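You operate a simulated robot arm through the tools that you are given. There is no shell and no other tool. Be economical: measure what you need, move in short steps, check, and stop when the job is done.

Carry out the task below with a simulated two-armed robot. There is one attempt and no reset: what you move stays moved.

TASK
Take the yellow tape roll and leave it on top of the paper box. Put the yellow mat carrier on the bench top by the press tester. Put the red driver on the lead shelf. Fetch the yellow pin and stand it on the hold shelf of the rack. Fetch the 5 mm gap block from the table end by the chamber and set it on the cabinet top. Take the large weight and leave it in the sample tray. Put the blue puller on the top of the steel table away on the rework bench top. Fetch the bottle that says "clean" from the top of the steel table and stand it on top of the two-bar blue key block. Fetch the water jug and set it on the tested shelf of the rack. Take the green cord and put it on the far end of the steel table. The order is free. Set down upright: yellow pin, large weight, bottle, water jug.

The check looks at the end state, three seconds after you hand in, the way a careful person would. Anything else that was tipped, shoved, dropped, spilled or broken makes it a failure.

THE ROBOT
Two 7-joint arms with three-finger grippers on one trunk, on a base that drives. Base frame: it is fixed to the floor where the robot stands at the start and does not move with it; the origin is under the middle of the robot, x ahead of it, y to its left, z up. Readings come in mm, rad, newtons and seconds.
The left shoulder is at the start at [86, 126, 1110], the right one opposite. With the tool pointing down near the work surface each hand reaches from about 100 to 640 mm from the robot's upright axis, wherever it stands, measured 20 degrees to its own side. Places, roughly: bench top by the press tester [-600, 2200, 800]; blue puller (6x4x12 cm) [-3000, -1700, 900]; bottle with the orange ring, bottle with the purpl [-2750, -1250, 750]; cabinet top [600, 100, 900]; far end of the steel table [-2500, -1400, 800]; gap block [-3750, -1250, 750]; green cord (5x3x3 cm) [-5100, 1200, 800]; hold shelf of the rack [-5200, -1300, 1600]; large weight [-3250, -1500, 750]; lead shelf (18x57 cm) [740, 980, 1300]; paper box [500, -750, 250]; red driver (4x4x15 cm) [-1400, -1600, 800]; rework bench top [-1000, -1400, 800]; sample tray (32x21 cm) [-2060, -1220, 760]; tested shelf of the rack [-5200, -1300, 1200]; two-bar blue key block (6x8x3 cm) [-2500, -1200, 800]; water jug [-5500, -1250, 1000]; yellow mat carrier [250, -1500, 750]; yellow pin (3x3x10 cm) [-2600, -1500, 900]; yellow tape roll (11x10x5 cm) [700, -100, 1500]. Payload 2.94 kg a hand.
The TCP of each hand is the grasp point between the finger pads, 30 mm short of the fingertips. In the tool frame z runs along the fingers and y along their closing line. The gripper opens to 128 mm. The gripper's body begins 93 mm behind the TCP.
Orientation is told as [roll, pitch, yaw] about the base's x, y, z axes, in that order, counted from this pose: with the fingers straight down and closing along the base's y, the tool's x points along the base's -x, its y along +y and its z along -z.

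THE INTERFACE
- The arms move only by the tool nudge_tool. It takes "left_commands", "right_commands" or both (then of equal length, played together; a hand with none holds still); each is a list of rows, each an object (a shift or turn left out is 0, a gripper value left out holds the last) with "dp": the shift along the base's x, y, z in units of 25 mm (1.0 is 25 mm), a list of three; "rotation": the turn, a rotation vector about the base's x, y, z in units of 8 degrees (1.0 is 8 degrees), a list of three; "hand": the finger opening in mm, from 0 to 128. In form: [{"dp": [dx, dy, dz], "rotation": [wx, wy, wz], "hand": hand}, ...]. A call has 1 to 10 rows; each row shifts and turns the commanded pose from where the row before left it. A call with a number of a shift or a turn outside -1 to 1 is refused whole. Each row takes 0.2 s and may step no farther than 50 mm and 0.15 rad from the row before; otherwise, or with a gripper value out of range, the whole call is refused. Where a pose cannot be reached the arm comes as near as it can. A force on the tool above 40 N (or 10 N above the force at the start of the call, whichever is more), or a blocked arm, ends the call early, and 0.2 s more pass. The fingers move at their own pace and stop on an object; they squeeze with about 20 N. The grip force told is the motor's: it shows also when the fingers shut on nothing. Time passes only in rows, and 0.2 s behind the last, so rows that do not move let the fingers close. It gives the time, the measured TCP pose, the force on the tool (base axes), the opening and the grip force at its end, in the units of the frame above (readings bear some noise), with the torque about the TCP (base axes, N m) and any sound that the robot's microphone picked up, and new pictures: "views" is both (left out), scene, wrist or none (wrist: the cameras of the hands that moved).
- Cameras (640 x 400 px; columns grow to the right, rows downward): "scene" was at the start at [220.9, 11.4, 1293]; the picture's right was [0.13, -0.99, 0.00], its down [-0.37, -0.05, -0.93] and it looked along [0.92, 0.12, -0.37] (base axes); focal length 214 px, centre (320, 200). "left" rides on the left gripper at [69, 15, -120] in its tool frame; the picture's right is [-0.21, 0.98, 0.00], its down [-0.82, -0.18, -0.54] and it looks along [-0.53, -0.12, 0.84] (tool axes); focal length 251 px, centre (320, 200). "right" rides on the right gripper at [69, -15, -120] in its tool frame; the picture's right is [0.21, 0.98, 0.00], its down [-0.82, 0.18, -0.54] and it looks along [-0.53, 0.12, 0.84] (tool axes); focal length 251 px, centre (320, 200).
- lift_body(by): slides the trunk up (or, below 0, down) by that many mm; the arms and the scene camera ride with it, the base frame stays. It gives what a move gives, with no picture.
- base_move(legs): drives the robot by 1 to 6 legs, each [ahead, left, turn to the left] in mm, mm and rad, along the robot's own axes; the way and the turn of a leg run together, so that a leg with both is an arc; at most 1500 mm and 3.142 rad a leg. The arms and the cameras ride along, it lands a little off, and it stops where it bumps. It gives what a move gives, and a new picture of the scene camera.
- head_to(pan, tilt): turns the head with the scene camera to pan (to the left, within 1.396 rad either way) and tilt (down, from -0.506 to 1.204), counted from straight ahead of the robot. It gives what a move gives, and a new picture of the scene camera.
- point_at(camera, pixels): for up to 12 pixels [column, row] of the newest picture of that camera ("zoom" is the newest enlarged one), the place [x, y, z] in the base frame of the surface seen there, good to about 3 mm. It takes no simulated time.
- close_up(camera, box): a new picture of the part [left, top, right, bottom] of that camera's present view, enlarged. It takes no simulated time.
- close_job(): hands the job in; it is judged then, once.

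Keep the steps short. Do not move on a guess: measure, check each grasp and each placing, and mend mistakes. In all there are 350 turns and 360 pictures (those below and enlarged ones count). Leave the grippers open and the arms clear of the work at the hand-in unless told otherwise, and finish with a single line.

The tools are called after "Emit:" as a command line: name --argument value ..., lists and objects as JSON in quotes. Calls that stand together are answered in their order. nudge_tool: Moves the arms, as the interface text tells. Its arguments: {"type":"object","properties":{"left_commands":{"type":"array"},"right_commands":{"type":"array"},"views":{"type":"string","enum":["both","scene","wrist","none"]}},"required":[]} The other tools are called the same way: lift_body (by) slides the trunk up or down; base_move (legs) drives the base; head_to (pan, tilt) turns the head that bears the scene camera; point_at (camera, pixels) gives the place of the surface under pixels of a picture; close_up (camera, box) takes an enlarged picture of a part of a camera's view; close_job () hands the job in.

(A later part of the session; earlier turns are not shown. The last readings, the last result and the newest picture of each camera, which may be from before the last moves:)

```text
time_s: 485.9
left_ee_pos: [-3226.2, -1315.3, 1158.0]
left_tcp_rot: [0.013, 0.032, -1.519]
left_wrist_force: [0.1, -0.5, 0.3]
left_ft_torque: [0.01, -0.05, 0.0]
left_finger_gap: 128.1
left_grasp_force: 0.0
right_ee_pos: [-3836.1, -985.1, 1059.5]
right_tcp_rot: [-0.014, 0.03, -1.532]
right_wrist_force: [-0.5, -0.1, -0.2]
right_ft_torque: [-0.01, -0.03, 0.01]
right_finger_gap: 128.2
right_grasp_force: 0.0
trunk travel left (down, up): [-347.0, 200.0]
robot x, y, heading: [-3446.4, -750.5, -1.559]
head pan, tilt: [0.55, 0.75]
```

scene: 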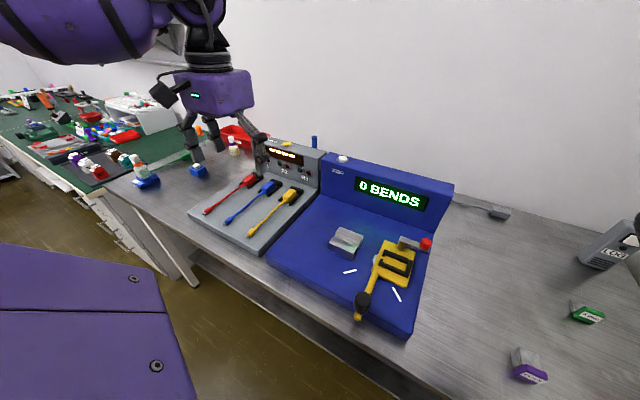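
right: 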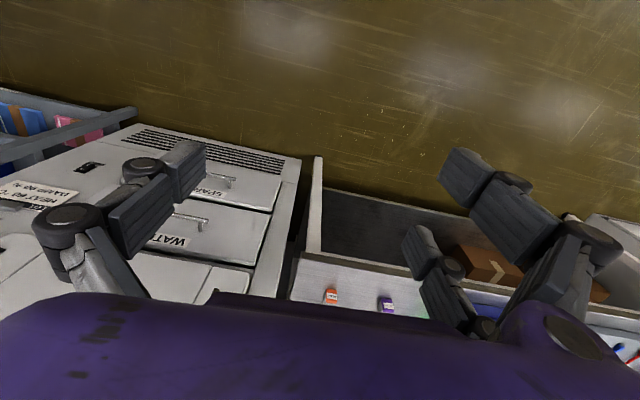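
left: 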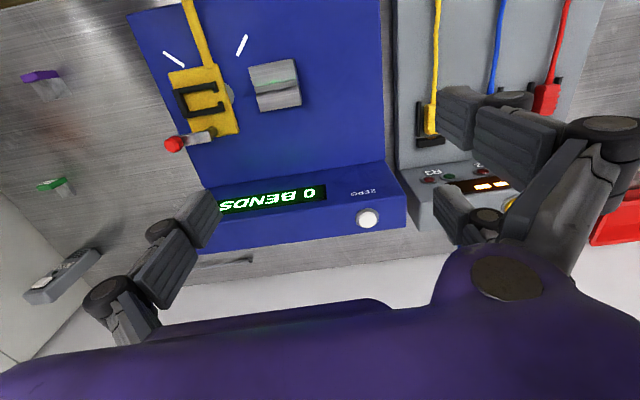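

Nothing visible yet; the zone right behind the testers is hidden. Move the hand further over the machines and look again.

Emit:
base_move --legs '[[60, -60, -0.35]]'

Emit:
nudge_tool --left_commands '[{"dp": [0.9, -0.9, 0.3]}, {"dp": [0.9, -0.9, 0.3]}, {"dp": [0.9, -0.9, 0]}, {"dp": [0.9, -0.9, 0]}, {"dp": [0.5, -0.9, 0]}, {"dp": [0, -0.9, 0]}]' --views "wrist"

```text
time_s: 487.3
left_ee_pos: [-3497.8, -1407.0, 1158.0]
left_tcp_rot: [0.013, 0.034, -1.867]
left_wrist_force: [-1.1, -0.1, 0.2]
left_ft_torque: [0.03, -0.02, 0.01]
left_finger_gap: 127.9
left_grasp_force: 0.0
right_ee_pos: [-3960.3, -888.8, 1061.5]
right_tcp_rot: [-0.017, 0.031, -1.879]
right_wrist_force: [-1.2, -0.1, 0.4]
right_ft_torque: [0.0, -0.01, 0.0]
right_finger_gap: 127.8
right_grasp_force: 0.1
trunk travel left (down, up): [-347.0, 200.0]
robot x, y, heading: [-3515.1, -799.0, -1.911]
head pan, tilt: [0.55, 0.75]
```

scene: 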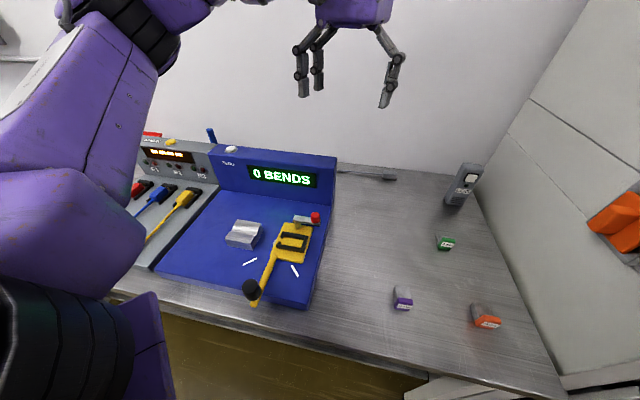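

```text
time_s: 488.7
left_ee_pos: [-3395.9, -1544.2, 1172.6]
left_tcp_rot: [0.014, 0.034, -1.868]
left_wrist_force: [-0.4, 0.5, 0.3]
left_ft_torque: [0.01, -0.02, 0.01]
left_finger_gap: 128.1
left_grasp_force: 0.1
right_ee_pos: [-3961.3, -889.6, 1059.5]
right_tcp_rot: [-0.016, 0.03, -1.878]
right_wrist_force: [-0.8, -0.5, 0.6]
right_ft_torque: [0.0, 0.04, 0.05]
right_finger_gap: 128.0
right_grasp_force: 0.1
trunk travel left (down, up): [-347.0, 200.0]
robot x, y, heading: [-3516.5, -803.8, -1.905]
head pan, tilt: [0.55, 0.75]
```

left: 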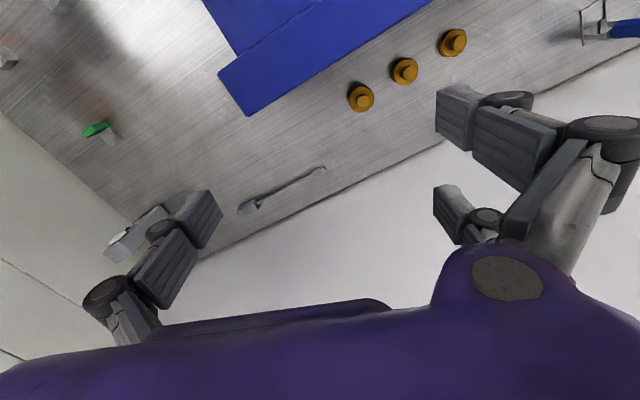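

Three brass weights stand behind the tester. Measure which is largest.

Emit:
close_up --camera "left" --box '[330, 0, 640, 130]'

Emit:
point_at --camera "left" --pixels '[[362, 100], [348, 96], [374, 98], [406, 73], [391, 70], [418, 71], [455, 42], [439, 42], [467, 42], [410, 20], [300, 75], [625, 28]]'

```text
2.06 times, centred on (485, 65) of left
```

zoom: 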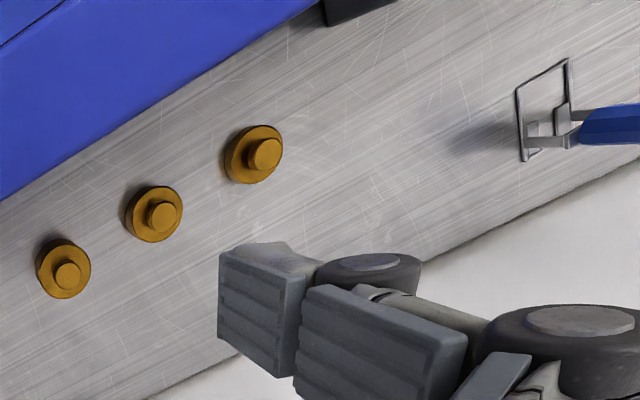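

```text
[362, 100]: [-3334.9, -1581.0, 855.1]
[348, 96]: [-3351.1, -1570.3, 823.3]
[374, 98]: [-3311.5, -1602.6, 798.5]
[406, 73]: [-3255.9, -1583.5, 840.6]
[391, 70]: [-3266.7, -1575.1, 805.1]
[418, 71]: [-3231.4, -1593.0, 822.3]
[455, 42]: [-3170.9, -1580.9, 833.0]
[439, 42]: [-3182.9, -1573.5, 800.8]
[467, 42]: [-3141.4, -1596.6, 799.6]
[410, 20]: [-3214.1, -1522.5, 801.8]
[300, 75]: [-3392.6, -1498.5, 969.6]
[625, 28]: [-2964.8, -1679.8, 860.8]
```

The tallest (855) is the one at ≈(−3335,−1581): the large weight. I orient the left hand (closing along x, leaning slightly to the wall to clear the tester) and go above it.

Emit:
nudge_tool --left_commands '[{"dp": [0.6, -0.3, 0], "rotation": [0, 0, 0.72], "hand": 66}, {"dp": [0.6, -0.3, 0], "rotation": [0, 0, 0.72]}, {"dp": [0.6, -0.3, 0], "rotation": [0, 0, 0.7]}, {"dp": [0.6, -0.3, 0], "rotation": [0.62, 0, 0]}, {"dp": [0, -0.2, 0], "rotation": [0.63, 0, 0]}]' --views "wrist"

```text
time_s: 489.9
left_ee_pos: [-3337.5, -1574.2, 1171.3]
left_tcp_rot: [0.012, 0.198, -1.572]
left_wrist_force: [-0.4, -0.4, -0.4]
left_ft_torque: [-0.01, -0.03, 0.06]
left_finger_gap: 66.0
left_grasp_force: 0.1
left hand out of reach, approached as far as the arm can: row 5
right_ee_pos: [-3962.3, -888.8, 1059.2]
right_tcp_rot: [-0.014, 0.03, -1.88]
right_wrist_force: [-0.2, 0.4, -0.1]
right_ft_torque: [0.05, 0.0, 0.0]
right_finger_gap: 127.7
right_grasp_force: 0.3
trunk travel left (down, up): [-347.0, 200.0]
robot x, y, heading: [-3516.0, -801.1, -1.907]
head pan, tilt: [0.55, 0.75]
```

left: 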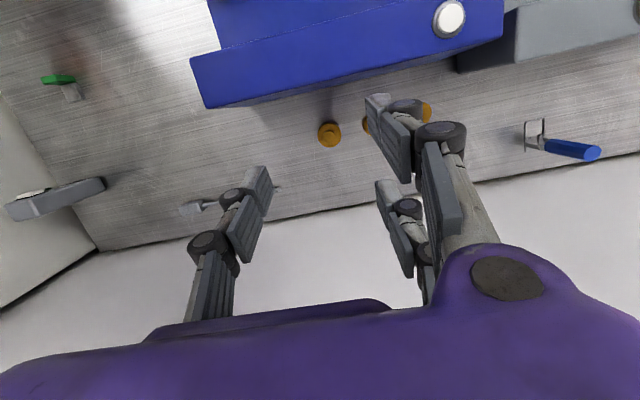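

Emit:
nudge_tool --left_commands '[{"dp": [0, 0, -1]}, {"dp": [0, 0, -1]}, {"dp": [0, 0, -1]}, {"dp": [0, 0, -1]}, {"dp": [0.05, -0.2, -1]}, {"dp": [0.05, -0.2, -1]}, {"dp": [0, 0, -1]}, {"dp": [0, 0, -1]}]' --views "wrist"

Emit:
point_at --camera "left" --pixels '[[325, 170], [325, 150], [325, 190], [420, 20], [300, 30]]'

```text
time_s: 491.7
left_ee_pos: [-3334.1, -1583.4, 969.8]
left_tcp_rot: [0.014, 0.206, -1.571]
left_wrist_force: [-0.6, -0.4, 0.1]
left_ft_torque: [-0.01, 0.02, -0.01]
left_finger_gap: 65.7
left_grasp_force: 0.1
right_ee_pos: [-3959.5, -889.4, 1060.1]
right_tcp_rot: [-0.016, 0.033, -1.881]
right_wrist_force: [0.0, -0.2, 1.0]
right_ft_torque: [0.02, 0.06, 0.0]
right_finger_gap: 128.1
right_grasp_force: 0.0
trunk travel left (down, up): [-347.0, 200.0]
robot x, y, heading: [-3514.6, -801.1, -1.912]
head pan, tilt: [0.55, 0.75]
```

left: 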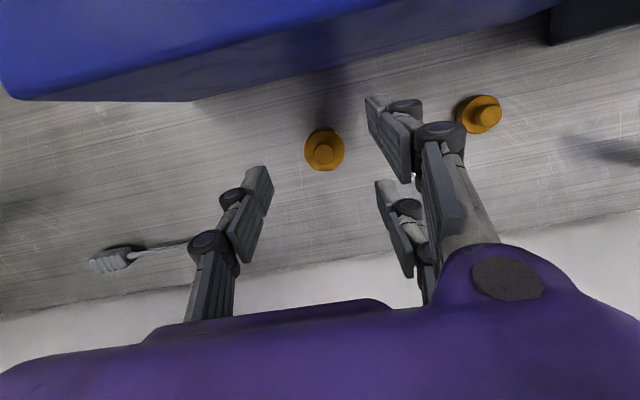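

```text
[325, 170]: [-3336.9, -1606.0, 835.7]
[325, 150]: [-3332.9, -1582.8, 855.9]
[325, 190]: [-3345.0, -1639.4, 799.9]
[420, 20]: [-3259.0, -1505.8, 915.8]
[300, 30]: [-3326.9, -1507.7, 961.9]
```

Weight centre (−3333,−1584), base top 836. Descend to TCP 838.

Emit:
nudge_tool --left_commands '[{"dp": [0.04, -0.12, -0.9]}, {"dp": [0, 0, -0.9]}, {"dp": [0, 0, -0.9]}, {"dp": [0, 0, -0.9]}, {"dp": [0, 0, -0.9]}, {"dp": [0, 0, -0.7]}]' --views "wrist"

```text
time_s: 493.1
left_ee_pos: [-3332.7, -1586.5, 839.7]
left_tcp_rot: [0.014, 0.207, -1.57]
left_wrist_force: [0.0, 0.1, 0.1]
left_ft_torque: [0.03, 0.02, 0.0]
left_finger_gap: 66.0
left_grasp_force: 0.1
right_ee_pos: [-3959.5, -887.3, 1060.3]
right_tcp_rot: [-0.015, 0.032, -1.879]
right_wrist_force: [-0.2, -0.6, 0.3]
right_ft_torque: [-0.02, -0.04, -0.01]
right_finger_gap: 128.0
right_grasp_force: 0.0
trunk travel left (down, up): [-347.0, 200.0]
robot x, y, heading: [-3513.5, -804.8, -1.91]
head pan, tilt: [0.55, 0.75]
```

left: 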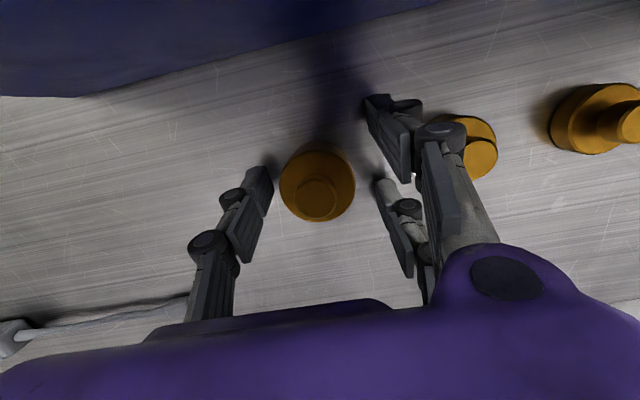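

No contact, well placed. Close.

Emit:
nudge_tool --left_commands '[{"hand": 20}, {"hand": 20}, {"hand": 20}, {"dp": [0, 0, 0.2]}, {"dp": [0, 0, 0.4]}, {"dp": [0, 0, 0.4]}]' --views "wrist"

```text
time_s: 494.5
left_ee_pos: [-3332.9, -1586.4, 865.3]
left_tcp_rot: [0.015, 0.208, -1.57]
left_wrist_force: [0.3, -0.2, -6.0]
left_ft_torque: [-0.01, 0.0, 0.01]
left_finger_gap: 37.1
left_grasp_force: 19.8
right_ee_pos: [-3959.8, -888.8, 1061.6]
right_tcp_rot: [-0.016, 0.031, -1.881]
right_wrist_force: [0.0, 0.0, 0.2]
right_ft_torque: [0.01, 0.02, 0.02]
right_finger_gap: 128.3
right_grasp_force: 0.2
trunk travel left (down, up): [-347.0, 200.0]
robot x, y, heading: [-3512.7, -802.6, -1.908]
head pan, tilt: [0.55, 0.75]
```

left: 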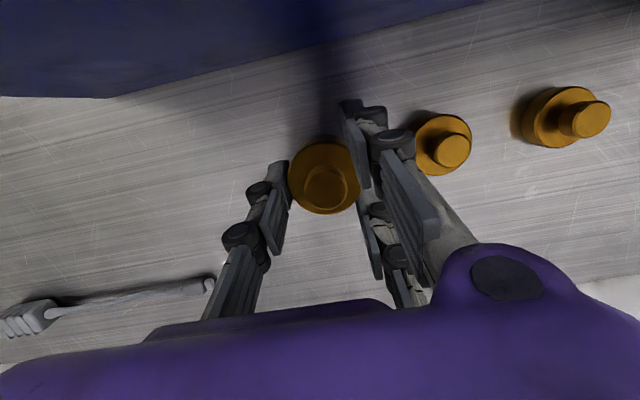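

Lifted (~0.6 kg). Rise straight up, then retract over the tester.

Emit:
nudge_tool --left_commands '[{"dp": [0, 0, 0.8]}, {"dp": [0, 0, 1]}, {"dp": [0, 0, 1]}, {"dp": [0, 0, 1]}, {"dp": [0, 0, 1]}, {"dp": [0, 0, 1]}, {"dp": [0, 0, 1]}, {"dp": [0, 0, 1]}, {"dp": [0, 0.3, 1]}, {"dp": [0, 0.6, 0.6]}]' --views "none"

Emit:
nudge_tool --left_commands '[{"dp": [0.3, 0.9, 0]}, {"dp": [0.3, 0.9, 0]}, {"dp": [0.3, 0.9, 0]}, {"dp": [0.3, 0.9, 0], "rotation": [-0.5, 0, 0]}, {"dp": [0.3, 0.9, 0], "rotation": [-0.5, 0, 0]}, {"dp": [0.3, 0.9, 0], "rotation": [-0.48, 0, 0]}, {"dp": [0.3, 0.9, 0]}, {"dp": [0.3, 0.9, 0]}, {"dp": [0.3, 0.9, 0]}, {"dp": [0.3, 0.9, 0]}]' --views "wrist"

```text
time_s: 496.7
left_ee_pos: [-3330.0, -1563.4, 1098.8]
left_tcp_rot: [0.014, 0.208, -1.567]
left_wrist_force: [0.2, 0.8, -4.3]
left_ft_torque: [-0.05, 0.02, 0.0]
left_finger_gap: 36.6
left_grasp_force: 20.3
right_ee_pos: [-3958.3, -888.9, 1060.3]
right_tcp_rot: [-0.015, 0.031, -1.879]
right_wrist_force: [0.0, 0.4, 0.7]
right_ft_torque: [-0.03, -0.02, 0.01]
right_finger_gap: 128.0
right_grasp_force: 0.0
trunk travel left (down, up): [-347.0, 200.0]
robot x, y, heading: [-3513.1, -803.8, -1.907]
head pan, tilt: [0.55, 0.75]
```

```text
time_s: 498.9
left_ee_pos: [-3255.6, -1336.8, 1100.6]
left_tcp_rot: [0.015, 0.001, -1.572]
left_wrist_force: [0.7, 0.3, -4.6]
left_ft_torque: [-0.03, -0.01, 0.01]
left_finger_gap: 36.8
left_grasp_force: 20.0
right_ee_pos: [-3958.7, -887.0, 1060.8]
right_tcp_rot: [-0.015, 0.03, -1.879]
right_wrist_force: [-0.4, 0.5, 0.5]
right_ft_torque: [-0.04, -0.01, -0.01]
right_finger_gap: 128.0
right_grasp_force: 0.1
trunk travel left (down, up): [-347.0, 200.0]
robot x, y, heading: [-3515.2, -802.3, -1.909]
head pan, tilt: [0.55, 0.75]
```

left: 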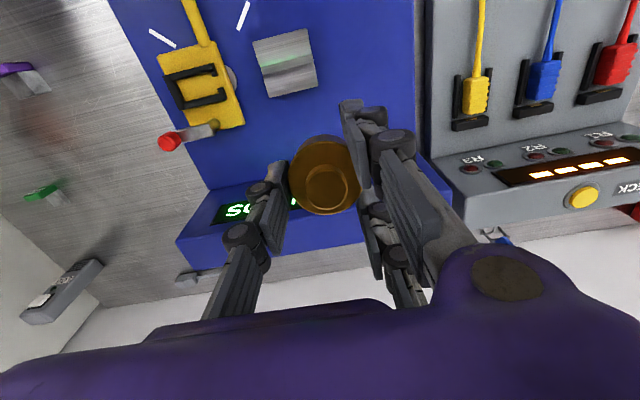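

Drive to the sample tray area on the green bench.

Emit:
base_move --legs '[[-300, 0, 0], [-403, 1146, 0], [0, 0, 0.3]]'

Emit:
head_to --pan 0.1 --tilt 0.8

```text
time_s: 511.8
left_ee_pos: [-1810.7, -961.5, 1099.9]
left_tcp_rot: [0.013, 0.001, -1.283]
left_wrist_force: [0.7, 0.0, -5.1]
left_ft_torque: [0.02, 0.02, 0.0]
left_finger_gap: 36.8
left_grasp_force: 20.1
right_ee_pos: [-2612.4, -729.6, 1061.3]
right_tcp_rot: [-0.016, 0.032, -1.59]
right_wrist_force: [0.2, 0.3, 0.4]
right_ft_torque: [0.01, -0.02, 0.03]
right_finger_gap: 128.0
right_grasp_force: 0.0
trunk travel left (down, up): [-347.0, 200.0]
robot x, y, heading: [-2210.5, -521.0, -1.618]
head pan, tilt: [0.55, 0.75]
```

scene: 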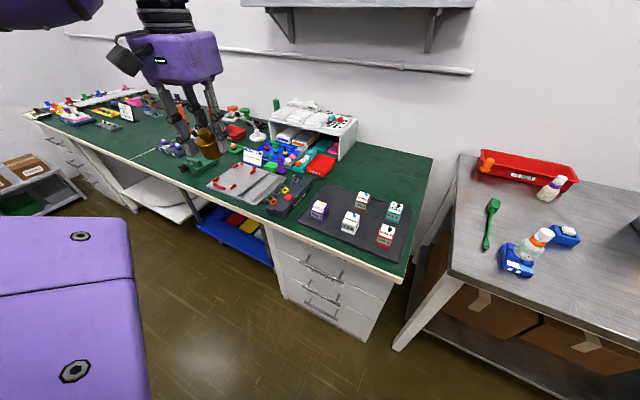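

```text
time_s: 512.7
left_ee_pos: [-1811.1, -960.2, 1100.1]
left_tcp_rot: [0.013, 0.001, -1.281]
left_wrist_force: [-0.2, 0.7, -5.2]
left_ft_torque: [-0.01, 0.01, 0.0]
left_finger_gap: 36.7
left_grasp_force: 19.8
right_ee_pos: [-2613.6, -730.2, 1061.4]
right_tcp_rot: [-0.016, 0.031, -1.589]
right_wrist_force: [0.1, 0.8, 0.7]
right_ft_torque: [-0.04, 0.01, 0.0]
right_finger_gap: 128.0
right_grasp_force: 0.0
trunk travel left (down, up): [-347.0, 200.0]
robot x, y, heading: [-2209.9, -518.6, -1.617]
head pan, tilt: [0.099, 0.799]
```

scene: 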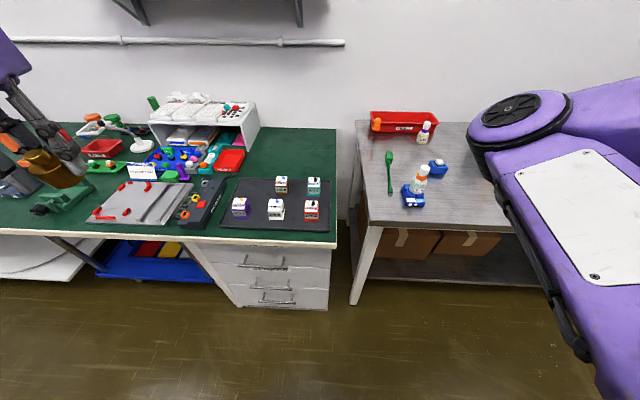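

Emit:
close_up --camera "scene" --box '[170, 160, 340, 245]'

Emit:
point_at --camera "scene" --pixels '[[240, 185], [225, 222], [328, 228], [326, 182], [258, 195], [258, 222], [296, 212], [230, 195], [130, 200], [90, 185]]'

```text
3.76 times, centred on (255, 202) of scene
```

zoom: 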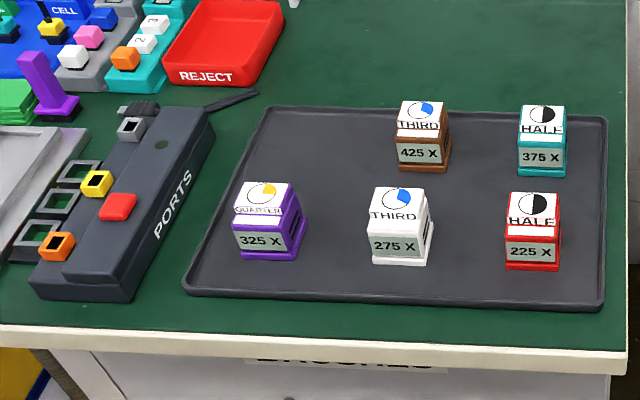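

```text
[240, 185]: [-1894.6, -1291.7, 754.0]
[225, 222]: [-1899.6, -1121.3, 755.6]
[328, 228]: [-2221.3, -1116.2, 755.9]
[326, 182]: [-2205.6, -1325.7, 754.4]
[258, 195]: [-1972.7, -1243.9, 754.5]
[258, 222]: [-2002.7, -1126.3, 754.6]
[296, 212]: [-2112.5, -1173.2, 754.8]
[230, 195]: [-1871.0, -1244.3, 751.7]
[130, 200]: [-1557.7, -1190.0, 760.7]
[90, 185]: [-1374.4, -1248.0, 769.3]
```

Sample tray spans x −2220…−1895, y −1325…−1115, z 754.5. Free spot ≈(−1962,−1272). Drive 200 ahead, restore lean, go above.

Emit:
base_move --legs '[[200, 0, 0]]'

Emit:
nudge_tool --left_commands '[{"dp": [-0.9, -0.6, -0.5], "rotation": [0.709, 0.211, 0]}, {"dp": [-0.9, -0.6, -0.6], "rotation": [0.709, 0.211, 0]}, {"dp": [-0.9, -0.7, -0.8]}, {"dp": [-0.9, -0.7, -0.8]}, {"dp": [-0.9, -0.7, -0.8]}, {"dp": [-0.9, -0.7, -0.8]}]' --views "wrist"

```text
time_s: 514.3
left_ee_pos: [-1820.9, -1158.7, 1100.0]
left_tcp_rot: [0.013, 0.002, -1.281]
left_wrist_force: [0.4, -0.4, -5.8]
left_ft_torque: [0.04, 0.03, 0.0]
left_finger_gap: 36.7
left_grasp_force: 19.9
right_ee_pos: [-2622.2, -930.1, 1061.6]
right_tcp_rot: [-0.017, 0.032, -1.591]
right_wrist_force: [0.2, 1.0, 0.4]
right_ft_torque: [0.01, 0.02, -0.02]
right_finger_gap: 127.7
right_grasp_force: 0.2
trunk travel left (down, up): [-347.0, 200.0]
robot x, y, heading: [-2219.6, -719.5, -1.618]
head pan, tilt: [0.099, 0.799]
```

scene: 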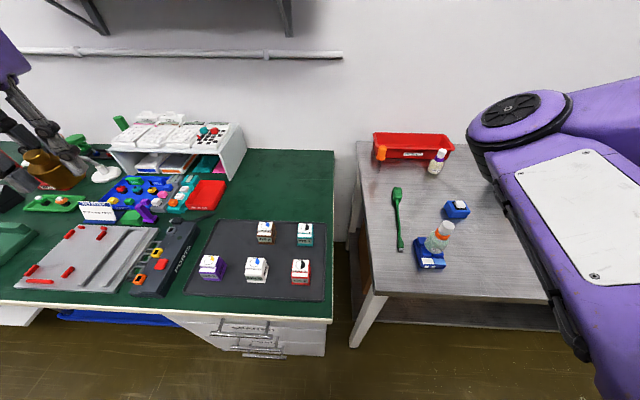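

```text
time_s: 515.7
left_ee_pos: [-1956.6, -1259.6, 991.3]
left_tcp_rot: [0.015, 0.207, -1.279]
left_wrist_force: [-0.4, -0.4, -4.9]
left_ft_torque: [0.0, 0.02, -0.03]
left_finger_gap: 36.8
left_grasp_force: 19.8
right_ee_pos: [-2623.3, -929.8, 1059.0]
right_tcp_rot: [-0.015, 0.032, -1.591]
right_wrist_force: [-0.3, -0.5, -0.8]
right_ft_torque: [0.06, -0.02, 0.01]
right_finger_gap: 127.9
right_grasp_force: 0.0
trunk travel left (down, up): [-347.0, 200.0]
robot x, y, heading: [-2217.9, -719.5, -1.616]
head pan, tilt: [0.099, 0.799]
```

left: 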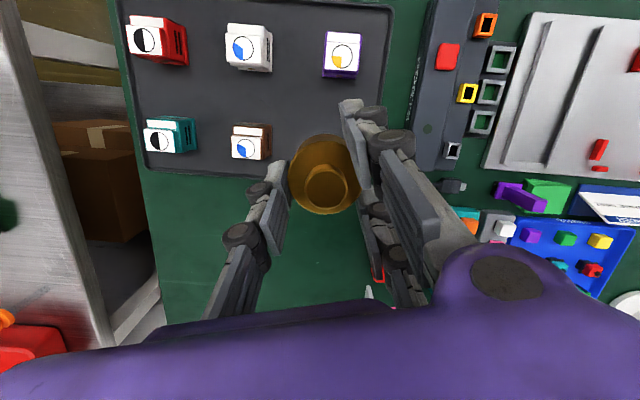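

Emit:
point_at --camera "left" --pixels '[[250, 128], [268, 150], [342, 60], [328, 75], [385, 80], [290, 120], [220, 175]]'

```text
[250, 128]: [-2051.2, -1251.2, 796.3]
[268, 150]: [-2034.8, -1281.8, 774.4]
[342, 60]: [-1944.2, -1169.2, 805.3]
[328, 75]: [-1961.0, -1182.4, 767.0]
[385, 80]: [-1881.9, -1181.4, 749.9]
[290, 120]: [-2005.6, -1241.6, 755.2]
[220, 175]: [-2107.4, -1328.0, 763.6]
```

Emit:
nudge_tool --left_commands '[{"dp": [-0.36, -0.26, -1]}, {"dp": [0, 0, -1]}, {"dp": [0, 0, -1]}, {"dp": [0, 0, -1]}, {"dp": [0, 0, -1]}, {"dp": [0, 0, -1]}, {"dp": [0, 0, -1]}, {"dp": [0, 0, -0.6]}, {"dp": [0, 0, -0.15]}]' --views "none"

Emit:
nudge_tool --left_commands '[{"dp": [0, 0, -0.1]}, {"dp": [0, 0, -0.1]}, {"dp": [0, 0, -0.1]}]' --views "wrist"

```text
time_s: 517.7
left_ee_pos: [-1964.4, -1265.3, 797.0]
left_tcp_rot: [0.014, 0.208, -1.281]
left_wrist_force: [-0.8, 0.3, -4.0]
left_ft_torque: [-0.03, 0.01, 0.01]
left_finger_gap: 36.9
left_grasp_force: 19.8
right_ee_pos: [-2622.0, -929.3, 1060.3]
right_tcp_rot: [-0.014, 0.032, -1.592]
right_wrist_force: [-0.7, 0.4, 0.0]
right_ft_torque: [-0.01, 0.02, 0.01]
right_finger_gap: 128.0
right_grasp_force: 0.0
trunk travel left (down, up): [-347.0, 200.0]
robot x, y, heading: [-2218.7, -718.3, -1.615]
head pan, tilt: [0.099, 0.799]
```

```text
time_s: 518.5
left_ee_pos: [-1966.5, -1265.8, 793.2]
left_tcp_rot: [0.014, 0.201, -1.281]
left_wrist_force: [2.4, 1.0, 22.5]
left_ft_torque: [-0.14, -0.12, 0.06]
left_finger_gap: 37.0
left_grasp_force: 20.0
right_ee_pos: [-2622.1, -927.7, 1061.0]
right_tcp_rot: [-0.017, 0.028, -1.59]
right_wrist_force: [0.4, 0.0, -0.4]
right_ft_torque: [-0.02, -0.02, 0.0]
right_finger_gap: 128.3
right_grasp_force: 0.1
trunk travel left (down, up): [-347.0, 200.0]
robot x, y, heading: [-2223.5, -718.2, -1.616]
head pan, tilt: [0.099, 0.799]
```

left: 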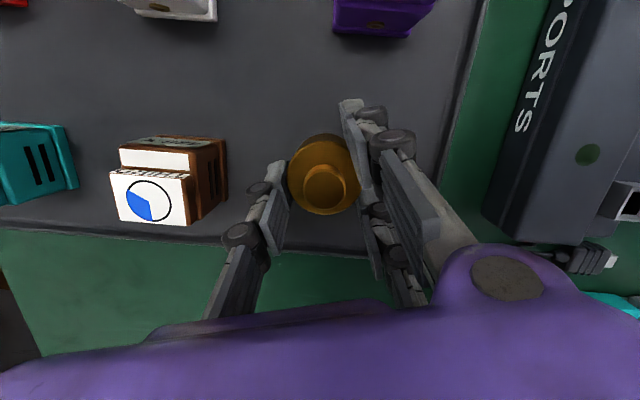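

Resting in the tray (22 N). Release and rise along the tool axis.

Emit:
nudge_tool --left_commands '[{"dp": [0, 0, 0.06], "hand": 48}, {"hand": 60}, {"hand": 66}, {"dp": [-0.05, -0.15, 0.7]}, {"dp": [-0.06, -0.2, 1]}, {"dp": [-0.06, -0.2, 1]}, {"dp": [0, 0, 1]}, {"dp": [0, 0.3, 1]}, {"dp": [0, 0.6, 1]}, {"dp": [0, 0.6, 1]}]' --views "wrist"

```text
time_s: 520.7
left_ee_pos: [-1969.7, -1240.1, 960.6]
left_tcp_rot: [0.012, 0.208, -1.281]
left_wrist_force: [0.2, -0.3, 0.7]
left_ft_torque: [-0.01, -0.03, 0.03]
left_finger_gap: 66.2
left_grasp_force: 0.0
right_ee_pos: [-2622.8, -929.3, 1061.3]
right_tcp_rot: [-0.016, 0.031, -1.592]
right_wrist_force: [-0.8, 0.5, -0.6]
right_ft_torque: [-0.01, 0.0, 0.01]
right_finger_gap: 128.2
right_grasp_force: 0.1
trunk travel left (down, up): [-347.0, 200.0]
robot x, y, heading: [-2218.3, -717.0, -1.619]
head pan, tilt: [0.099, 0.799]
```

left: 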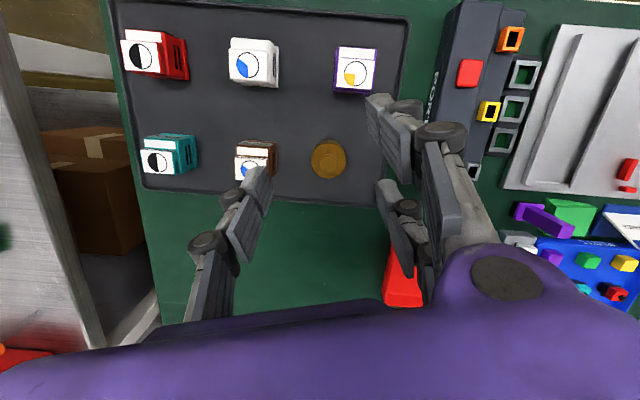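

Weight stands in the tray. Next the blue puller behind the R tester: reposition and look at it.

Emit:
nudge_tool --left_commands '[{"dp": [0, 0.8, 1], "rotation": [-0.709, -0.211, 0]}, {"dp": [0, 0.8, 1], "rotation": [-0.709, -0.211, 0]}, {"dp": [0, 0.8, 1]}, {"dp": [0, 0.8, 1]}, {"dp": [0, 0.8, 0.5]}, {"dp": [0, 0.8, 0]}]' --views "none"

Emit:
base_move --legs '[[-100, -588, 0], [0, 0, 0.54]]'

Emit:
head_to --pan -0.6 --tilt 0.7

```text
time_s: 522.1
left_ee_pos: [-1969.5, -1121.5, 1072.5]
left_tcp_rot: [0.014, 0.0, -1.282]
left_wrist_force: [0.4, 0.3, -0.6]
left_ft_torque: [-0.05, 0.03, -0.02]
left_finger_gap: 66.0
left_grasp_force: 0.0
right_ee_pos: [-2623.4, -927.5, 1061.9]
right_tcp_rot: [-0.015, 0.03, -1.588]
right_wrist_force: [0.6, -0.2, 0.0]
right_ft_torque: [-0.01, -0.01, 0.04]
right_finger_gap: 128.1
right_grasp_force: 0.0
trunk travel left (down, up): [-347.0, 200.0]
robot x, y, heading: [-2223.0, -717.7, -1.621]
head pan, tilt: [0.099, 0.799]
```

```text
time_s: 529.2
left_ee_pos: [-2383.6, -807.8, 1072.5]
left_tcp_rot: [0.013, -0.001, -0.745]
left_wrist_force: [0.0, 0.0, -0.8]
left_ft_torque: [0.03, -0.01, -0.05]
left_finger_gap: 66.1
left_grasp_force: 0.0
right_ee_pos: [-3042.5, -974.1, 1060.3]
right_tcp_rot: [-0.015, 0.032, -1.055]
right_wrist_force: [-0.1, 0.6, -0.3]
right_ft_torque: [-0.01, -0.01, 0.02]
right_finger_gap: 128.3
right_grasp_force: 0.1
trunk travel left (down, up): [-347.0, 200.0]
robot x, y, heading: [-2804.3, -590.2, -1.082]
head pan, tilt: [0.099, 0.799]
```

scene: 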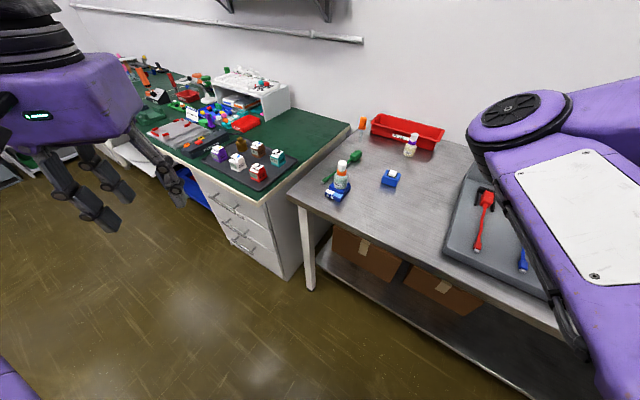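

```text
time_s: 530.3
left_ee_pos: [-2382.7, -807.3, 1072.0]
left_tcp_rot: [0.014, 0.001, -0.745]
left_wrist_force: [0.0, -0.5, -0.1]
left_ft_torque: [-0.02, 0.03, 0.01]
left_finger_gap: 66.0
left_grasp_force: 0.1
right_ee_pos: [-3043.5, -974.2, 1060.5]
right_tcp_rot: [-0.016, 0.031, -1.057]
right_wrist_force: [-0.3, -0.6, -0.3]
right_ft_torque: [0.0, 0.03, -0.03]
right_finger_gap: 127.6
right_grasp_force: 0.0
trunk travel left (down, up): [-347.0, 200.0]
robot x, y, heading: [-2801.9, -587.1, -1.086]
head pan, tilt: [-0.6, 0.7]
```

scene: 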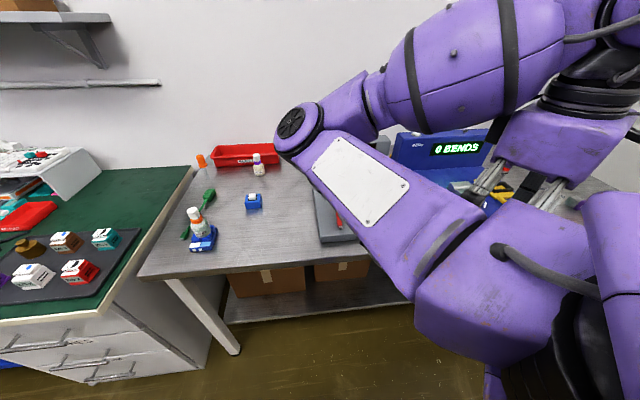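

The right arm is badly folded; I use the left arm with the same posture as for the pin. Reposition the base.

Emit:
base_move --legs '[[0, 0, -1.014], [335, -143, 0]]'

Emit:
nudge_tool --left_commands '[{"dp": [0.3, -0.3, 0.6], "rotation": [0, 0, 0.83], "hand": 80}, {"dp": [0.3, -0.3, 0.6], "rotation": [0, 0, 0.83]}, {"dp": [0.3, -0.3, 0.6], "rotation": [0, 0, 0.83]}, {"dp": [0.3, -0.8, 0], "rotation": [-0.888, -0.144, 0]}, {"dp": [0.3, -0.8, 0], "rotation": [-0.888, -0.144, 0]}, {"dp": [0.3, -0.8, 0], "rotation": [-0.888, -0.144, 0]}, {"dp": [0.3, -0.8, 0], "rotation": [-0.888, -0.144, 0]}, {"dp": [0.3, -0.8, 0], "rotation": [-0.888, -0.144, 0]}, {"dp": [0.3, -0.8, 0], "rotation": [-0.888, -0.144, 0]}]' --views "wrist"

```text
time_s: 535.2
left_ee_pos: [-3063.7, -1279.2, 1072.7]
left_tcp_rot: [0.014, -0.001, -1.765]
left_wrist_force: [0.2, -0.1, -0.2]
left_ft_torque: [-0.02, -0.03, 0.01]
left_finger_gap: 66.2
left_grasp_force: 0.2
right_ee_pos: [-3549.7, -804.4, 1060.7]
right_tcp_rot: [-0.015, 0.032, -2.078]
right_wrist_force: [-1.0, 0.4, 0.4]
right_ft_torque: [0.02, 0.02, -0.01]
right_finger_gap: 127.8
right_grasp_force: 0.1
trunk travel left (down, up): [-347.0, 200.0]
robot x, y, heading: [-3097.2, -805.8, -2.106]
head pan, tilt: [-0.6, 0.7]
```

scene: 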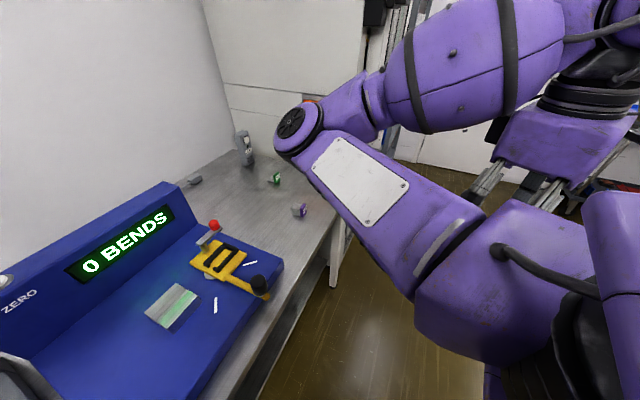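

```text
time_s: 537.2
left_ee_pos: [-2994.5, -1423.7, 1117.2]
left_tcp_rot: [0.023, -0.754, -1.421]
left_wrist_force: [0.0, -0.3, -0.3]
left_ft_torque: [-0.01, 0.01, -0.01]
left_finger_gap: 80.0
left_grasp_force: 0.0
right_ee_pos: [-3550.6, -804.5, 1061.1]
right_tcp_rot: [-0.016, 0.029, -2.076]
right_wrist_force: [1.1, 0.3, 0.3]
right_ft_torque: [-0.04, -0.01, -0.03]
right_finger_gap: 127.8
right_grasp_force: 0.0
trunk travel left (down, up): [-347.0, 200.0]
robot x, y, heading: [-3094.4, -805.4, -2.104]
head pan, tilt: [-0.6, 0.7]
```

left: 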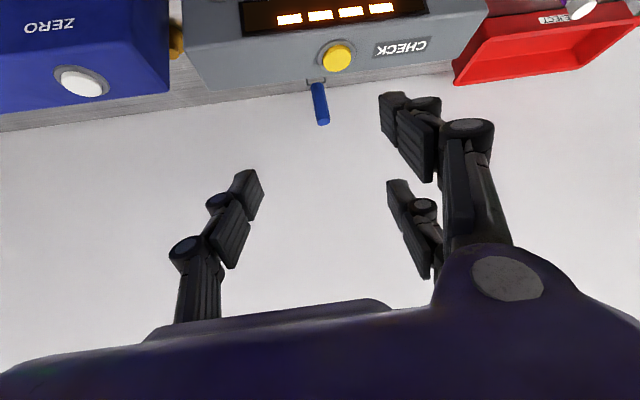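

Emit:
point_at --camera "left" --pixels '[[319, 95], [322, 112], [322, 122], [312, 100], [327, 100], [300, 70], [250, 80], [90, 100], [337, 55], [400, 70], [315, 82]]'

Emit:
close_up --camera "left" --box '[270, 60, 370, 140]'

```text
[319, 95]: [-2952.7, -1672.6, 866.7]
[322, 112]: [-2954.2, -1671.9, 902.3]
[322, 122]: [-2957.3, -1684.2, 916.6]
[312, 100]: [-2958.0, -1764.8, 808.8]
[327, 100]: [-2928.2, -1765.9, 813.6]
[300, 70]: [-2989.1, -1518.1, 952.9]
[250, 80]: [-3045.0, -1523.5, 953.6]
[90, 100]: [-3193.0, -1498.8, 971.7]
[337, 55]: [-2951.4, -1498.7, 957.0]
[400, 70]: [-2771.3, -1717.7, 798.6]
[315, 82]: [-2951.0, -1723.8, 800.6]
```

```text
5.00 times, centred on (320, 100) of left
```

zoom: 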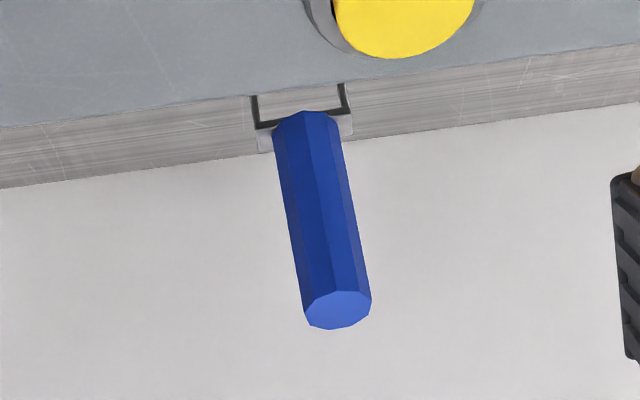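

Puller axis ≈(−2956,−1682), handle z 850–917, ⌀≈19; tester back y≈−1520, top 955. Move over it.

Emit:
nudge_tool --left_commands '[{"dp": [0.15, -0.98, 0]}, {"dp": [0.15, -0.98, 0]}, {"dp": [0.15, -0.98, 0]}, {"dp": [0.15, -0.98, 0]}, {"dp": [0.15, -0.98, 0]}, {"dp": [0.15, -0.98, -0.4]}, {"dp": [0.15, -0.98, -0.6]}, {"dp": [0.15, -0.98, -0.8]}, {"dp": [0.15, -0.98, -1]}, {"dp": [0.15, -0.98, -1]}]' --views "wrist"

```text
time_s: 539.4
left_ee_pos: [-2958.9, -1666.7, 1021.5]
left_tcp_rot: [0.024, -0.752, -1.422]
left_wrist_force: [0.7, -0.2, -1.0]
left_ft_torque: [0.03, -0.03, 0.03]
left_finger_gap: 79.7
left_grasp_force: 0.0
right_ee_pos: [-3550.1, -805.2, 1060.3]
right_tcp_rot: [-0.015, 0.03, -2.076]
right_wrist_force: [-0.1, -0.5, -1.4]
right_ft_torque: [0.04, -0.01, 0.02]
right_finger_gap: 128.0
right_grasp_force: 0.1
trunk travel left (down, up): [-347.0, 200.0]
robot x, y, heading: [-3097.9, -807.1, -2.105]
head pan, tilt: [-0.6, 0.7]
```

left: 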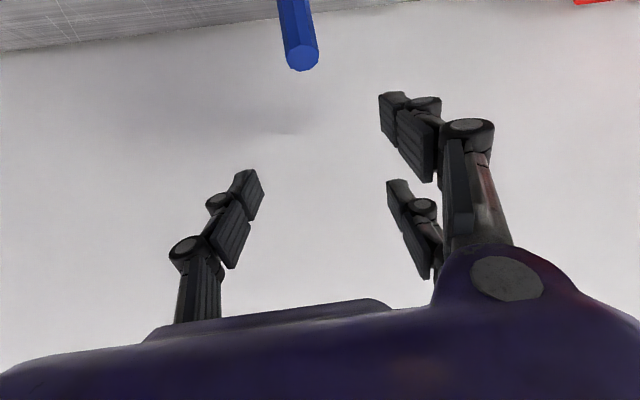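

Emit:
point_at --camera "left" --pixels '[[302, 56], [298, 30], [302, 64]]'

Emit:
nudge_tool --left_commands '[{"dp": [0.05, -0.45, -0.6]}, {"dp": [0.05, -0.45, -0.9]}, {"dp": [0, 0, -1]}, {"dp": [0, 0, -1]}]' --views "wrist"

```text
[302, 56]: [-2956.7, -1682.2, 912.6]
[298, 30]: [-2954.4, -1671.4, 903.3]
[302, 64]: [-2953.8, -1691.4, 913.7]
```

```text
time_s: 540.4
left_ee_pos: [-2955.1, -1690.0, 933.3]
left_tcp_rot: [0.023, -0.753, -1.422]
left_wrist_force: [0.3, 0.2, 0.1]
left_ft_torque: [-0.02, 0.03, 0.02]
left_finger_gap: 79.9
left_grasp_force: 0.1
right_ee_pos: [-3550.4, -804.6, 1060.6]
right_tcp_rot: [-0.016, 0.031, -2.076]
right_wrist_force: [-0.9, -0.2, -0.4]
right_ft_torque: [0.01, -0.02, 0.04]
right_finger_gap: 127.9
right_grasp_force: 0.0
trunk travel left (down, up): [-347.0, 200.0]
robot x, y, heading: [-3092.0, -811.1, -2.105]
head pan, tilt: [-0.6, 0.7]
```

left: 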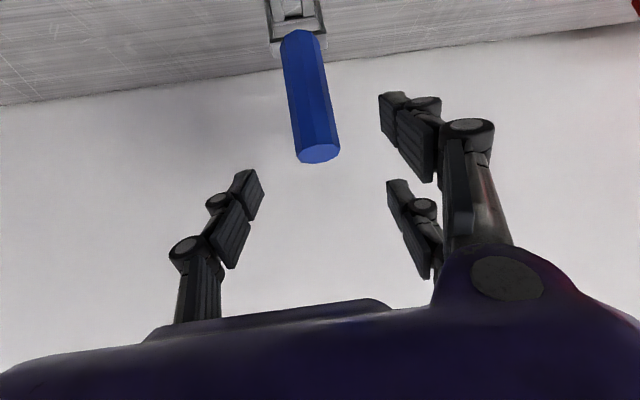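

Centred. Lower the last 43 mm and close.

Emit:
nudge_tool --left_commands '[{"dp": [0, 0, -0.6]}, {"dp": [0, 0, -0.6]}, {"dp": [0, 0, -0.55]}, {"hand": 40}, {"hand": 8}, {"hand": 8}, {"hand": 8}]' --views "wrist"

```text
time_s: 541.0
left_ee_pos: [-2957.3, -1694.3, 922.3]
left_tcp_rot: [0.016, -0.772, -1.42]
left_wrist_force: [1.6, 7.8, 25.2]
left_ft_torque: [3.91, 0.48, -0.48]
left_finger_gap: 80.2
left_grasp_force: 0.1
right_ee_pos: [-3550.9, -803.9, 1060.4]
right_tcp_rot: [-0.013, 0.028, -2.074]
right_wrist_force: [0.3, -0.9, -0.1]
right_ft_torque: [0.04, -0.02, 0.0]
right_finger_gap: 128.1
right_grasp_force: 0.0
trunk travel left (down, up): [-347.0, 200.0]
robot x, y, heading: [-3096.5, -804.7, -2.104]
head pan, tilt: [-0.6, 0.7]
stopped in row 2 (left hand): the force on the tool passed its limit at 49 N (the readings are from after the stop); the commanded pose is now the measured one
```

left: 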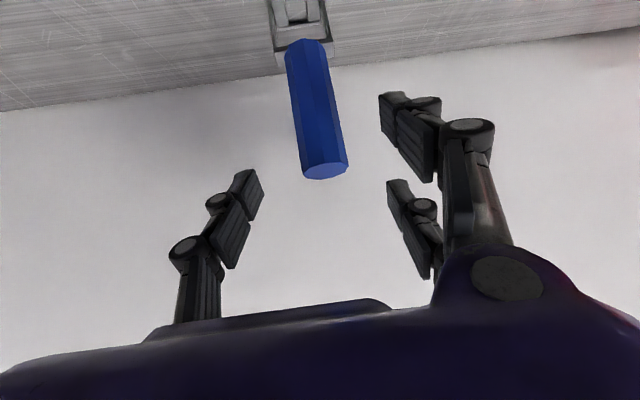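

Something (camera side) touched the tester's top edge at 922. Raise, make the tool steeper (20°), and use an offset pinch on the handle.

Emit:
nudge_tool --left_commands '[{"dp": [0, 0, 1]}, {"dp": [0, 0, 1]}, {"dp": [0, 0, 0.5], "rotation": [0.95, 0.143, 0]}, {"dp": [0, 0, 0], "rotation": [0.95, 0.143, 0]}, {"dp": [0, 0, 0], "rotation": [0.95, 0.143, 0], "hand": 56}, {"dp": [0.1, 0, 0]}]' --views "wrist"

```text
time_s: 542.4
left_ee_pos: [-2953.9, -1692.9, 981.3]
left_tcp_rot: [0.019, -0.361, -1.422]
left_wrist_force: [-0.3, -0.3, -0.1]
left_ft_torque: [-0.01, 0.0, -0.03]
left_finger_gap: 55.9
left_grasp_force: 0.1
right_ee_pos: [-3549.1, -804.2, 1060.9]
right_tcp_rot: [-0.015, 0.031, -2.074]
right_wrist_force: [0.2, 0.5, 0.3]
right_ft_torque: [0.01, 0.0, 0.01]
right_finger_gap: 128.0
right_grasp_force: 0.1
trunk travel left (down, up): [-347.0, 200.0]
robot x, y, heading: [-3093.0, -809.2, -2.102]
head pan, tilt: [-0.6, 0.7]
```

left: 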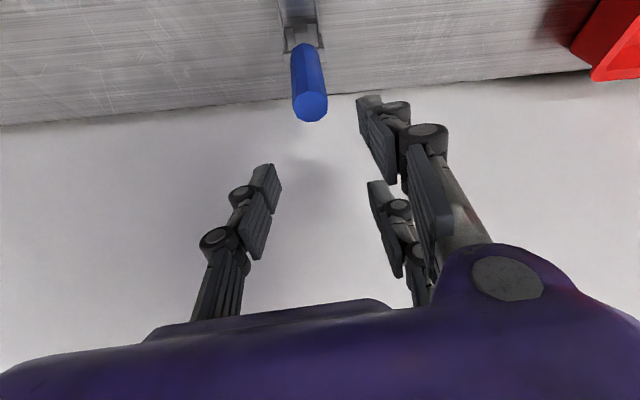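

Emit:
nudge_tool --left_commands '[{"dp": [0, -0.16, -0.8]}, {"dp": [0, 0, -0.8]}, {"dp": [0, 0, -0.8]}, {"dp": [0, 0, -0.8]}, {"dp": [0, 0, -0.5]}]' --views "wrist"

```text
time_s: 543.6
left_ee_pos: [-2953.9, -1698.7, 888.1]
left_tcp_rot: [0.02, -0.363, -1.421]
left_wrist_force: [0.6, 0.0, 0.8]
left_ft_torque: [-0.01, 0.0, 0.01]
left_finger_gap: 55.8
left_grasp_force: 0.1
right_ee_pos: [-3550.2, -805.3, 1061.0]
right_tcp_rot: [-0.016, 0.031, -2.075]
right_wrist_force: [-0.1, 0.5, -0.2]
right_ft_torque: [0.01, -0.03, 0.0]
right_finger_gap: 128.1
right_grasp_force: 0.0
trunk travel left (down, up): [-347.0, 200.0]
robot x, y, heading: [-3102.6, -804.4, -2.105]
head pan, tilt: [-0.6, 0.7]
```

left: 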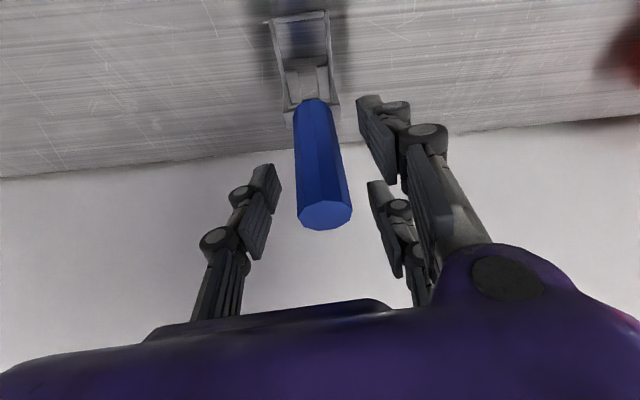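

No contact; handle is between the fingers. Close.

Emit:
nudge_tool --left_commands '[{"hand": 30}, {"hand": 4}, {"hand": 4}, {"hand": 4}]' --views "wrist"

```text
time_s: 544.6
left_ee_pos: [-2952.8, -1698.7, 888.2]
left_tcp_rot: [0.021, -0.363, -1.424]
left_wrist_force: [0.9, 0.3, 1.2]
left_ft_torque: [0.03, -0.09, -0.04]
left_finger_gap: 21.8
left_grasp_force: 20.2
right_ee_pos: [-3549.6, -805.1, 1061.2]
right_tcp_rot: [-0.016, 0.029, -2.076]
right_wrist_force: [0.5, -1.1, 1.4]
right_ft_torque: [-0.03, 0.0, 0.01]
right_finger_gap: 128.0
right_grasp_force: 0.1
trunk travel left (down, up): [-347.0, 200.0]
robot x, y, heading: [-3093.4, -808.4, -2.102]
head pan, tilt: [-0.6, 0.7]
```

left: 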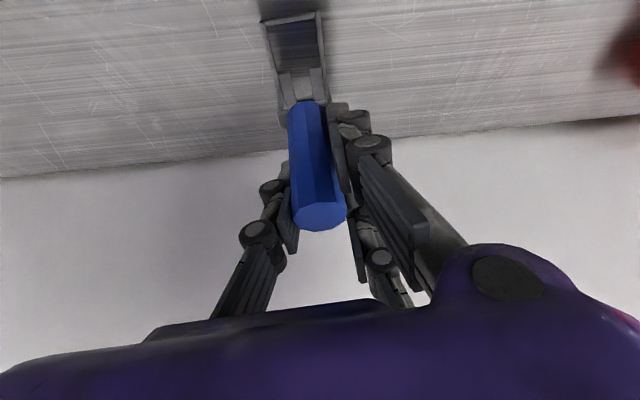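

Gripped (21.8 mm). Lift straight up, then back over the testers.

Emit:
nudge_tool --left_commands '[{"dp": [0, 0, 0.4]}, {"dp": [0, 0, 0.8]}, {"dp": [0, 0, 1]}, {"dp": [0, 0, 1]}, {"dp": [0, 0, 1]}, {"dp": [0, 0, 1]}, {"dp": [0, 0, 1]}, {"dp": [0, 0, 1]}, {"dp": [0, 0.3, 1]}, {"dp": [0, 0.6, 1]}]' --views "wrist"

```text
time_s: 546.8
left_ee_pos: [-2953.6, -1674.4, 1119.7]
left_tcp_rot: [0.021, -0.364, -1.421]
left_wrist_force: [-0.2, -0.2, -1.1]
left_ft_torque: [-0.01, 0.02, 0.03]
left_finger_gap: 21.8
left_grasp_force: 20.5
right_ee_pos: [-3549.4, -803.0, 1060.4]
right_tcp_rot: [-0.015, 0.03, -2.075]
right_wrist_force: [-0.4, -0.5, 0.8]
right_ft_torque: [-0.04, -0.02, -0.03]
right_finger_gap: 128.1
right_grasp_force: 0.0
trunk travel left (down, up): [-347.0, 200.0]
robot x, y, heading: [-3096.1, -805.1, -2.101]
head pan, tilt: [-0.6, 0.7]
```

left: 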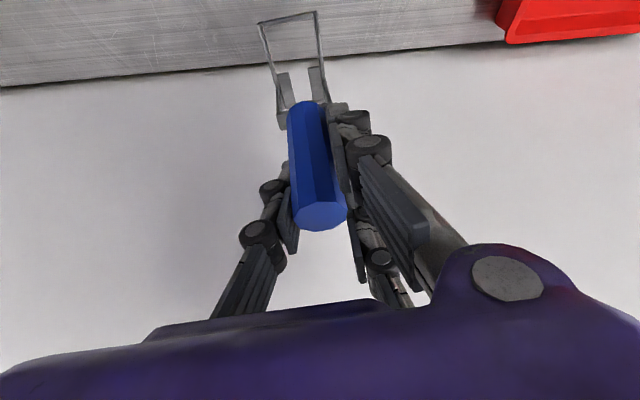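

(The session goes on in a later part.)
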